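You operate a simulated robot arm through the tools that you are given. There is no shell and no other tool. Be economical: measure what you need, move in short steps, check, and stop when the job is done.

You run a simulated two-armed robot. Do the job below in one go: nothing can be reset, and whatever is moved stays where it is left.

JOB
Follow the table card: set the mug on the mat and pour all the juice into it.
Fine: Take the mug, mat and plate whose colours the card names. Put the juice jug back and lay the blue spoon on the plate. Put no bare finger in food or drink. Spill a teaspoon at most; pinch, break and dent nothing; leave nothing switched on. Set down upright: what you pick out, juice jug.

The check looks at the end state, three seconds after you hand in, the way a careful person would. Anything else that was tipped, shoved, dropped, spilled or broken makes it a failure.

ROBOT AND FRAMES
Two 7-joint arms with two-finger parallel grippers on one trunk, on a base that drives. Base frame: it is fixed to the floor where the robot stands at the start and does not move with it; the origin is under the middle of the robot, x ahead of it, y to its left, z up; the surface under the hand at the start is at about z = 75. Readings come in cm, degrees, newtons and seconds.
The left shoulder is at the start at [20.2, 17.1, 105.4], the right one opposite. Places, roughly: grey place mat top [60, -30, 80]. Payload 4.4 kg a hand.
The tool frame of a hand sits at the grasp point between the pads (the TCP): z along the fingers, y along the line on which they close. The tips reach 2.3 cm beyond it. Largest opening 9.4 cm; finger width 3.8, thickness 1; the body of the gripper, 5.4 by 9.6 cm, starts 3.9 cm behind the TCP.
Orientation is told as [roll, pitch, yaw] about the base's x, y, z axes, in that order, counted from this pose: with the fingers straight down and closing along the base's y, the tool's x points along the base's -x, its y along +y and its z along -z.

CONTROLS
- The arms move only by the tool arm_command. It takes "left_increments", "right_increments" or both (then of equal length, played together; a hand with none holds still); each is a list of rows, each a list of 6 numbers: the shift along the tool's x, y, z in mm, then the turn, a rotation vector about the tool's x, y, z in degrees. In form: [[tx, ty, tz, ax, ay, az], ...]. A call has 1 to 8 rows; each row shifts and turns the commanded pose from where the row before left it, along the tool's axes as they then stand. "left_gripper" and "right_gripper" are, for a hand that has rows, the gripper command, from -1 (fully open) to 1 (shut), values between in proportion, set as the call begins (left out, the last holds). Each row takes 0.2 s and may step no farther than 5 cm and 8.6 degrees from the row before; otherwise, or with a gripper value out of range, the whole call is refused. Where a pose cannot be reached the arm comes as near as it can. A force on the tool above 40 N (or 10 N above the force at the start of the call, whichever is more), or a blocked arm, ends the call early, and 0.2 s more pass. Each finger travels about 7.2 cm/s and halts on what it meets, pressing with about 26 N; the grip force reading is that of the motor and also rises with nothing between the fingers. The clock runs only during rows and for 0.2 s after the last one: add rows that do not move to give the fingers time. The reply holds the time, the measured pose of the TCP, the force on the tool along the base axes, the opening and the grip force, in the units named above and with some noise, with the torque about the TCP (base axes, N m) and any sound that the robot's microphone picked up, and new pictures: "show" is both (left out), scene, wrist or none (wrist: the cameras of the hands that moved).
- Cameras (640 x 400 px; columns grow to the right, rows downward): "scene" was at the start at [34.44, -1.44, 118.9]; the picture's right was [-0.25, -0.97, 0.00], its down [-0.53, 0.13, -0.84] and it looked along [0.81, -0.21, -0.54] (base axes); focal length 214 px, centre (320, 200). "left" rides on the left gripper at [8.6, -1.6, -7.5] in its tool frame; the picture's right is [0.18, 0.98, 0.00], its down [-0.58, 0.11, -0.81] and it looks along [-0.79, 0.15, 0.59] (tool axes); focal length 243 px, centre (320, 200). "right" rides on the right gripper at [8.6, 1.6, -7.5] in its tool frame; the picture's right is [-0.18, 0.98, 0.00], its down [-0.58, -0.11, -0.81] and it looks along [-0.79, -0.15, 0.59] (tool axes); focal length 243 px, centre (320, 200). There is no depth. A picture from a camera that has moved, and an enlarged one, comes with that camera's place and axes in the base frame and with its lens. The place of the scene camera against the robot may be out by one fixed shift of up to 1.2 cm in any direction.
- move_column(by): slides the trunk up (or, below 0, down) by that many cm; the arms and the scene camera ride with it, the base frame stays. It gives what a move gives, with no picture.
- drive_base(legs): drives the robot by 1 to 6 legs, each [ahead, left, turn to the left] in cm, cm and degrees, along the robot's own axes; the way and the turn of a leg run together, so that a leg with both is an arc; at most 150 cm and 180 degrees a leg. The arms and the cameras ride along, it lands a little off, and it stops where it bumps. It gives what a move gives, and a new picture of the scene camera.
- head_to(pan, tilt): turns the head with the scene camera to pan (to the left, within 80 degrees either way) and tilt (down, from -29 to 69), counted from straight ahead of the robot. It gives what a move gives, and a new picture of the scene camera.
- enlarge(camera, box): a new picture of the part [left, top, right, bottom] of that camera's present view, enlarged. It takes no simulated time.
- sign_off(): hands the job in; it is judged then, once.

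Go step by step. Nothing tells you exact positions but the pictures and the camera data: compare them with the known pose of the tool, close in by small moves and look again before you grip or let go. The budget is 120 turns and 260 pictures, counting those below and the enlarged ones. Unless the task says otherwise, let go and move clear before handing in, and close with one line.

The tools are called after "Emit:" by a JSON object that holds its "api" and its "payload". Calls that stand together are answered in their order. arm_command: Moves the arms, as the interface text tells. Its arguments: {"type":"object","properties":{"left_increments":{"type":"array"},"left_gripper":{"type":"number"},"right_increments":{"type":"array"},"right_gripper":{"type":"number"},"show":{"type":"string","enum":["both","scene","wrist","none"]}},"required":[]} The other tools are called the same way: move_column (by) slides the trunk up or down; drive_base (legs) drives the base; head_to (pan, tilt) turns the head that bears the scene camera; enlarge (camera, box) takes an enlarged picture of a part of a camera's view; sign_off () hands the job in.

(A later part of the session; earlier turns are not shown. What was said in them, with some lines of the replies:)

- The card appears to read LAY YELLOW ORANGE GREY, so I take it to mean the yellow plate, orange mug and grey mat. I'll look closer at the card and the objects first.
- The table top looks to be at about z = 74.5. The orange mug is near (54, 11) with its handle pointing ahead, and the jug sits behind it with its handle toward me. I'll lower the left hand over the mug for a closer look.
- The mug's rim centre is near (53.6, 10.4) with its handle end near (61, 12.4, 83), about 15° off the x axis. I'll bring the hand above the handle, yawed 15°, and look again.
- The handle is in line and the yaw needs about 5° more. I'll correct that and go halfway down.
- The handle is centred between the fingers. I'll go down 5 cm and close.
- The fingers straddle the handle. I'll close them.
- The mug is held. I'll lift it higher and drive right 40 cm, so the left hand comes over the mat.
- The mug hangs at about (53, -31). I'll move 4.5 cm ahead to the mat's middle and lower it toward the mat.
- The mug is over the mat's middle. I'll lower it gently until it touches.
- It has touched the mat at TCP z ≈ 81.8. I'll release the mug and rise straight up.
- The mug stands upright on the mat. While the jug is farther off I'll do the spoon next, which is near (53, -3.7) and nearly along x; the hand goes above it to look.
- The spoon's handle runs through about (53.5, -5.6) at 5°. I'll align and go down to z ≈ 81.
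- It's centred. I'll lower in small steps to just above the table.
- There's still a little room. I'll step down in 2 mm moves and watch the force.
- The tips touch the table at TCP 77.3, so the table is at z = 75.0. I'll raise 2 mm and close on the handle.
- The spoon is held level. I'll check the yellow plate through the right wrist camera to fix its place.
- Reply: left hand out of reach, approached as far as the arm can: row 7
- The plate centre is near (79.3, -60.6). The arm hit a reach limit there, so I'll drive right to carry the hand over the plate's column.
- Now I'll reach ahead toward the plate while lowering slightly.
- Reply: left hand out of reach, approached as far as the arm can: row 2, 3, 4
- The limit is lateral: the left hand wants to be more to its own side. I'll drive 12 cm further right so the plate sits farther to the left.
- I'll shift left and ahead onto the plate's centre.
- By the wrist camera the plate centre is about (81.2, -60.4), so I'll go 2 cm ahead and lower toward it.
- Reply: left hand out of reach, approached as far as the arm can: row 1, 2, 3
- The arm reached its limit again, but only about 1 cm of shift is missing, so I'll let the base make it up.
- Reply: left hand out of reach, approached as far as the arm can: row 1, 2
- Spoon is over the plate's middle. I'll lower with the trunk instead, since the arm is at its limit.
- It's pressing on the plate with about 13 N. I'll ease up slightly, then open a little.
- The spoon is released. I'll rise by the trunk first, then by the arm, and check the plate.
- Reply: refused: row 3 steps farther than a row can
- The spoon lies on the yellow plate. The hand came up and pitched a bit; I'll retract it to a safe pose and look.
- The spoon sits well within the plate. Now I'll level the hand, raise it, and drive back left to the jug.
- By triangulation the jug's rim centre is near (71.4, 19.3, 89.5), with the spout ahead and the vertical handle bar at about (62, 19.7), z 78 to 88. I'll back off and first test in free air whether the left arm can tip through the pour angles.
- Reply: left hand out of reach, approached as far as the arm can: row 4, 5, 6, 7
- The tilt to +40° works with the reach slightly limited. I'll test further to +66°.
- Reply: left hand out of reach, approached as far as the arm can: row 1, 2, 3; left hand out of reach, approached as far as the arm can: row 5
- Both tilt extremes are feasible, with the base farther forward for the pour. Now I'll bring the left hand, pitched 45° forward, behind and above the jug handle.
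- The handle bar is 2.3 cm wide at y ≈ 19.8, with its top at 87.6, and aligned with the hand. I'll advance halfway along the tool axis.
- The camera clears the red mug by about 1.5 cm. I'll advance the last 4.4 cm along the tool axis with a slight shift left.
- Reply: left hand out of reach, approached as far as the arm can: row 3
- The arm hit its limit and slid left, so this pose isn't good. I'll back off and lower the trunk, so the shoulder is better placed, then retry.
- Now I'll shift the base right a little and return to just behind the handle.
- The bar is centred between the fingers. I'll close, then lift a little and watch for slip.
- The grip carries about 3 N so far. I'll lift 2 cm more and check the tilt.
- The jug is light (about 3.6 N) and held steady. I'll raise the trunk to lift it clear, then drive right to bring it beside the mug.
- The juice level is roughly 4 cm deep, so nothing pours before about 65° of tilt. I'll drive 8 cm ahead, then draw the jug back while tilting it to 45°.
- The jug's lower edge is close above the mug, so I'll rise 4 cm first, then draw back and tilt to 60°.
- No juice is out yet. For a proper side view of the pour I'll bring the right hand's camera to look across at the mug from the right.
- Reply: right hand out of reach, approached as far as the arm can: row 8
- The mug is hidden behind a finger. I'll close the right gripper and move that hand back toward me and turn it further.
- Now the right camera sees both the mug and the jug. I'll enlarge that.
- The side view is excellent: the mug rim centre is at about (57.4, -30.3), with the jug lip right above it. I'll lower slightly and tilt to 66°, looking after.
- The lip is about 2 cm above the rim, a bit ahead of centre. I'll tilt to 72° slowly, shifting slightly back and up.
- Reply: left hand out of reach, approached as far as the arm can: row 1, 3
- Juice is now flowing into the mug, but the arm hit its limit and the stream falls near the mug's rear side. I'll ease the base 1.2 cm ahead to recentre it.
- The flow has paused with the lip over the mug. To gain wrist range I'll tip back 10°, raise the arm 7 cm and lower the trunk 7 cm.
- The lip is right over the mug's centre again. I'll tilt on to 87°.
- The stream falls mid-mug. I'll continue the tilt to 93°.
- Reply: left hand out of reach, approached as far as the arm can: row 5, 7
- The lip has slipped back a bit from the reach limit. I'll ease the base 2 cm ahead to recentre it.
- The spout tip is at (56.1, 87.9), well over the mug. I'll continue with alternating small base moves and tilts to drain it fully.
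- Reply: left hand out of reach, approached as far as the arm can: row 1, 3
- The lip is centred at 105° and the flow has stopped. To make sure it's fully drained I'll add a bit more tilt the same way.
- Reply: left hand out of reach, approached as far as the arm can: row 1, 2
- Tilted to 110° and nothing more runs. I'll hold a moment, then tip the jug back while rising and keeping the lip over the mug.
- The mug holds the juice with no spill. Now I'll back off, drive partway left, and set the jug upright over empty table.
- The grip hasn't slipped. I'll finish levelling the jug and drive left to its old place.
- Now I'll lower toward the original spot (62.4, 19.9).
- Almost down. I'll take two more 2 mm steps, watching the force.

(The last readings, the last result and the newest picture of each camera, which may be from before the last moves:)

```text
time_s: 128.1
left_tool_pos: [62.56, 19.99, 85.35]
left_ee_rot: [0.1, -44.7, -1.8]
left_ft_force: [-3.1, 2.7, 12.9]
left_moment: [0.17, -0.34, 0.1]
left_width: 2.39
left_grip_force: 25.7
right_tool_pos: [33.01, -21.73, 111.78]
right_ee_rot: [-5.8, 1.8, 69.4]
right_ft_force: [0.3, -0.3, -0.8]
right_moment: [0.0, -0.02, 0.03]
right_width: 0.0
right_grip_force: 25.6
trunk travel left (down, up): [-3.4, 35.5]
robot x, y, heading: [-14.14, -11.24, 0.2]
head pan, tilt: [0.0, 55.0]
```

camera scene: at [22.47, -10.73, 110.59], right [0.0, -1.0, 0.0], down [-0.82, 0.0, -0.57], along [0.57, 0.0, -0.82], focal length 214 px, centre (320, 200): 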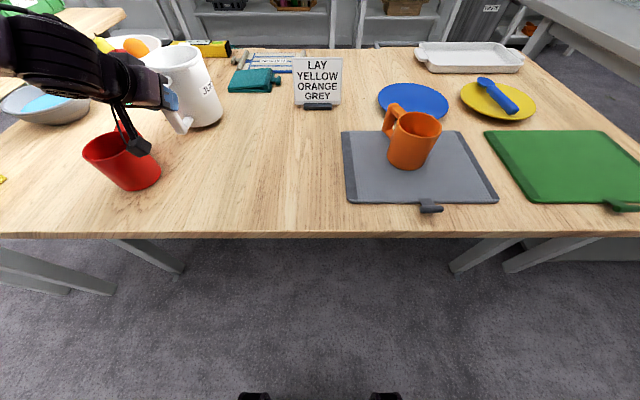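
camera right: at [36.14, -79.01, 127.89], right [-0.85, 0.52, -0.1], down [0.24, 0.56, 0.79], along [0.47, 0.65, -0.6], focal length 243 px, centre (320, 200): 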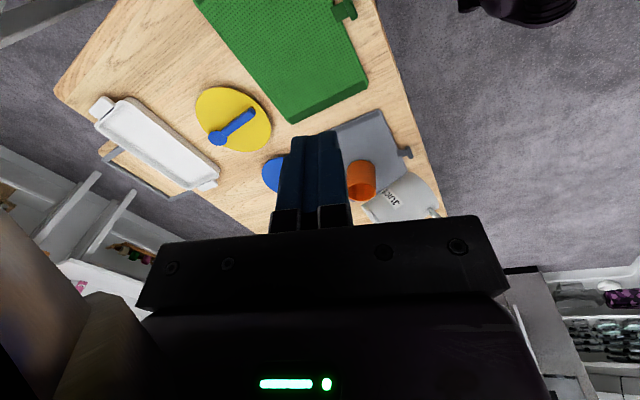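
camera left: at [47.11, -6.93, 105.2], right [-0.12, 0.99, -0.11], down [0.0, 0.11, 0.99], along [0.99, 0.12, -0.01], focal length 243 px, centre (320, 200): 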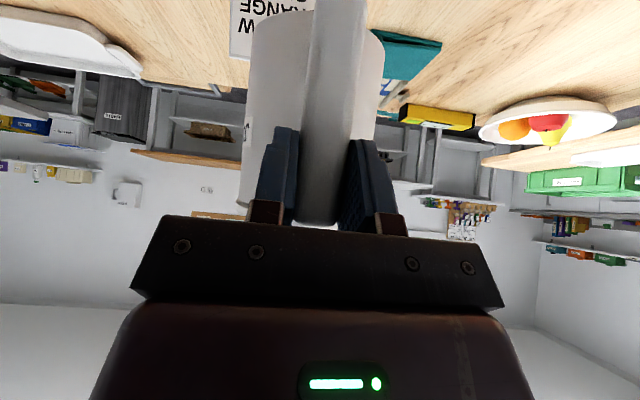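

The jug is on the table. I'll relieve the pressure, open, and withdraw along the tool axis.

Emit:
{"api": "arm_command", "payload": {"left_increments": [[-1, 0, -1, 0, 0, 0], [0, 0, 0, 0, 0, 0]], "show": "none"}}

Emit:
{"api": "arm_command", "payload": {"left_increments": [[0, 0, 0, 0, 0, 0], [0, 0, 0, 0, 0, 0], [0, 0, 0, 0, 0, 0]], "left_gripper": -0.2, "show": "none"}}

Emit:
{"api": "arm_command", "payload": {"left_increments": [[0, 0, -20, 0, 0, 0], [0, 0, -40, 0, 0, 0], [0, 0, -45, 0, 0, 0], [-20, 0, -40, 0, 0, 0], [-30, 0, -35, 0, 0, 0]]}}

```text
time_s: 128.7
left_tool_pos: [62.58, 19.88, 85.3]
left_ee_rot: [0.1, -44.6, -1.7]
left_ft_force: [0.2, 2.3, 12.9]
left_moment: [0.09, -0.58, 0.08]
left_width: 2.41
left_grip_force: 25.7
right_tool_pos: [33.09, -21.9, 111.62]
right_ee_rot: [-5.7, 1.8, 69.5]
right_ft_force: [-0.3, 0.4, -0.4]
right_moment: [0.0, -0.01, 0.04]
right_width: 0.0
right_grip_force: 25.7
trunk travel left (down, up): [-3.4, 35.5]
robot x, y, heading: [-13.79, -11.56, 0.1]
head pan, tilt: [0.0, 55.0]
```

```text
time_s: 129.5
left_tool_pos: [62.53, 19.97, 85.22]
left_ee_rot: [0.2, -44.4, -1.7]
left_ft_force: [-1.2, 0.0, -0.1]
left_moment: [0.02, 0.04, -0.02]
left_width: 5.66
left_grip_force: 0.0
right_tool_pos: [33.04, -21.64, 111.66]
right_ee_rot: [-5.7, 1.8, 69.4]
right_ft_force: [0.7, 0.0, 0.8]
right_moment: [-0.02, 0.0, 0.0]
right_width: 0.02
right_grip_force: 26.0
trunk travel left (down, up): [-3.4, 35.5]
robot x, y, heading: [-13.96, -10.89, -0.0]
head pan, tilt: [0.0, 55.0]
```

```text
time_s: 130.7
left_tool_pos: [53.39, 20.21, 101.64]
left_ee_rot: [0.2, -44.4, -1.9]
left_ft_force: [-0.6, 1.0, 0.6]
left_moment: [0.01, -0.01, -0.02]
left_width: 5.64
left_grip_force: 0.1
right_tool_pos: [33.0, -21.73, 111.7]
right_ee_rot: [-5.8, 1.8, 69.4]
right_ft_force: [-0.1, -0.6, 0.6]
right_moment: [-0.01, -0.02, -0.02]
right_width: 0.01
right_grip_force: 26.4
trunk travel left (down, up): [-3.4, 35.5]
robot x, y, heading: [-13.79, -11.78, -0.3]
head pan, tilt: [0.0, 55.0]
camera scene: at [22.44, -10.76, 110.6], right [0.0, -1.0, 0.0], down [-0.82, 0.0, -0.57], along [0.57, 0.0, -0.82], focal length 214 px, centre (320, 200)
camera left: at [41.98, 18.88, 100.9], right [-0.1, 0.99, -0.13], down [-0.15, 0.11, 0.98], along [0.98, 0.12, 0.13], focal length 243 px, centre (320, 200)
```

scene: 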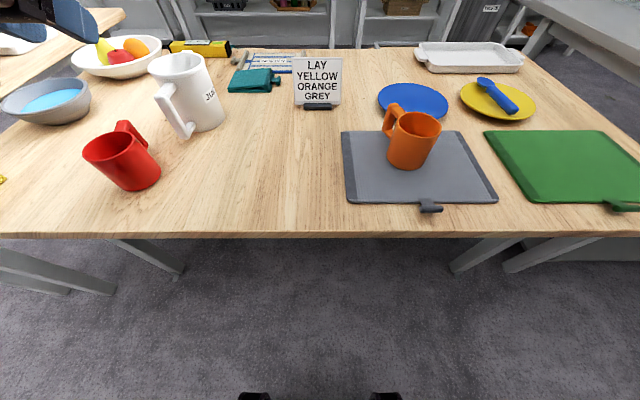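
left: 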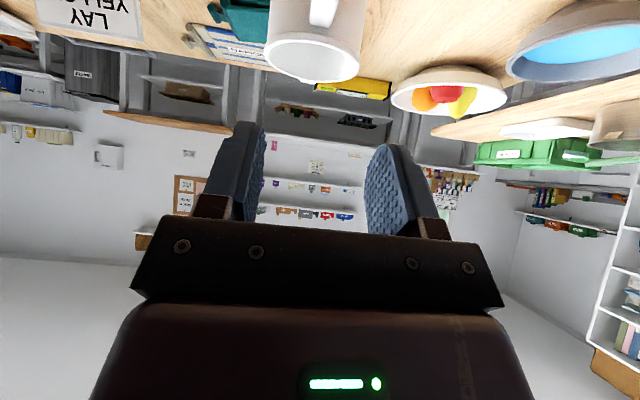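

The jug stands back in its place. I'll raise the hand to look into the jug and check that it's empty.

Emit:
{"api": "arm_command", "payload": {"left_increments": [[-15.4, 0, -15.7, 0, 7.4, 0], [-13.2, 0, -17.6, 0, 7.4, 0], [-10.9, 0, -19.1, 0, 7.4, 0], [-8.3, 0, -20.4, 0, 7.4, 0], [-5.6, 0, -21.3, 0, 7.4, 0], [-25, 0, -30, 0, 7.4, 0], [-30, 0, -30, 0, 0, 0]], "show": "wrist"}}

Emit:
{"api": "enlarge", "payload": {"camera": "left", "box": [240, 0, 420, 200]}}

```text
time_s: 132.3
left_tool_pos: [58.82, 19.97, 118.95]
left_ee_rot: [0.0, 0.1, -1.6]
left_ft_force: [0.8, 0.4, -0.9]
left_moment: [-0.02, -0.02, -0.02]
left_width: 5.63
left_grip_force: 0.2
right_tool_pos: [33.02, -21.82, 111.59]
right_ee_rot: [-5.7, 1.8, 69.3]
right_ft_force: [0.4, 0.4, 0.2]
right_moment: [-0.01, -0.03, 0.02]
right_width: 0.04
right_grip_force: 26.0
trunk travel left (down, up): [-3.4, 35.5]
robot x, y, heading: [-14.08, -11.41, -0.3]
head pan, tilt: [0.0, 55.0]
camera left: at [49.89, 18.54, 126.35], right [-0.15, 0.99, 0.0], down [0.59, 0.09, 0.81], along [0.8, 0.13, -0.59], focal length 243 px, centre (320, 200)
```

left: 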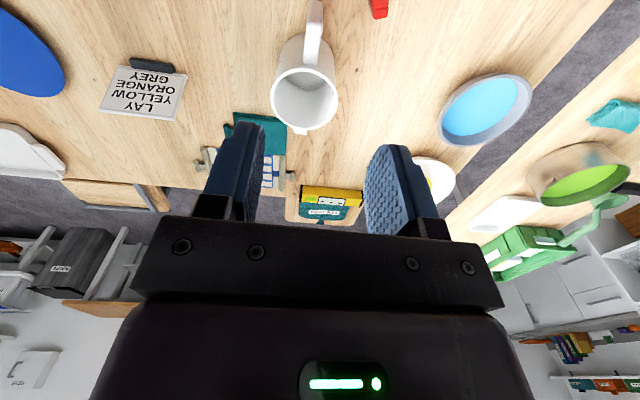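

```text
2.00 times, centred on (330, 100) of left
camera zoom: at [49.89, 18.54, 126.35], right [-0.15, 0.99, 0.0], down [0.59, 0.09, 0.81], along [0.8, 0.13, -0.59], focal length 485 px, centre (300, 400)
```

zoom: 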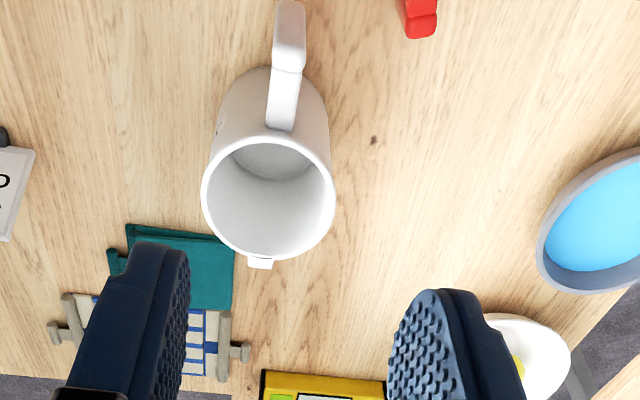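

The jug is empty and back in place. One last look at the mat, mug and plate before handing in.

Emit:
{"api": "enlarge", "payload": {"camera": "scene", "box": [330, 60, 560, 220]}}

```text
2.50 times, centred on (445, 140) of scene
camera zoom: at [22.51, -10.77, 110.55], right [0.0, -1.0, 0.0], down [-0.82, 0.0, -0.57], along [0.57, 0.0, -0.82], focal length 536 px, centre (8, 350)
```

zoom: 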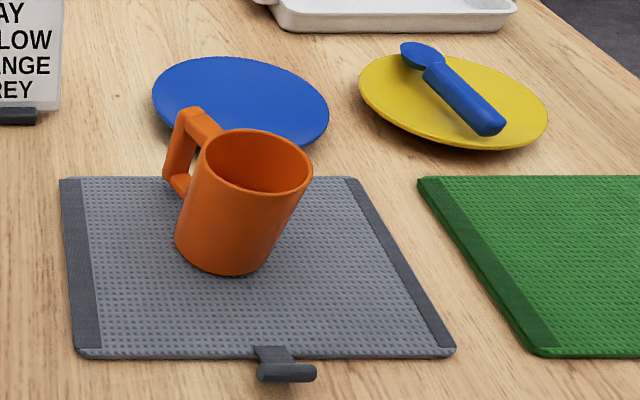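

The orange mug with the juice stands upright on the grey mat, the blue spoon lies on the yellow plate, the empty jug is back in its place, and both hands are clear. I'm handing in now.

Emit:
{"api": "sign_off", "payload": {}}

```text
The job is handed in.
```

The job is done and handed in: the orange mug is upright on the grey mat with all the juice in it, the blue spoon is on the yellow plate, the empty jug is back where it stood, and I saw no spills.
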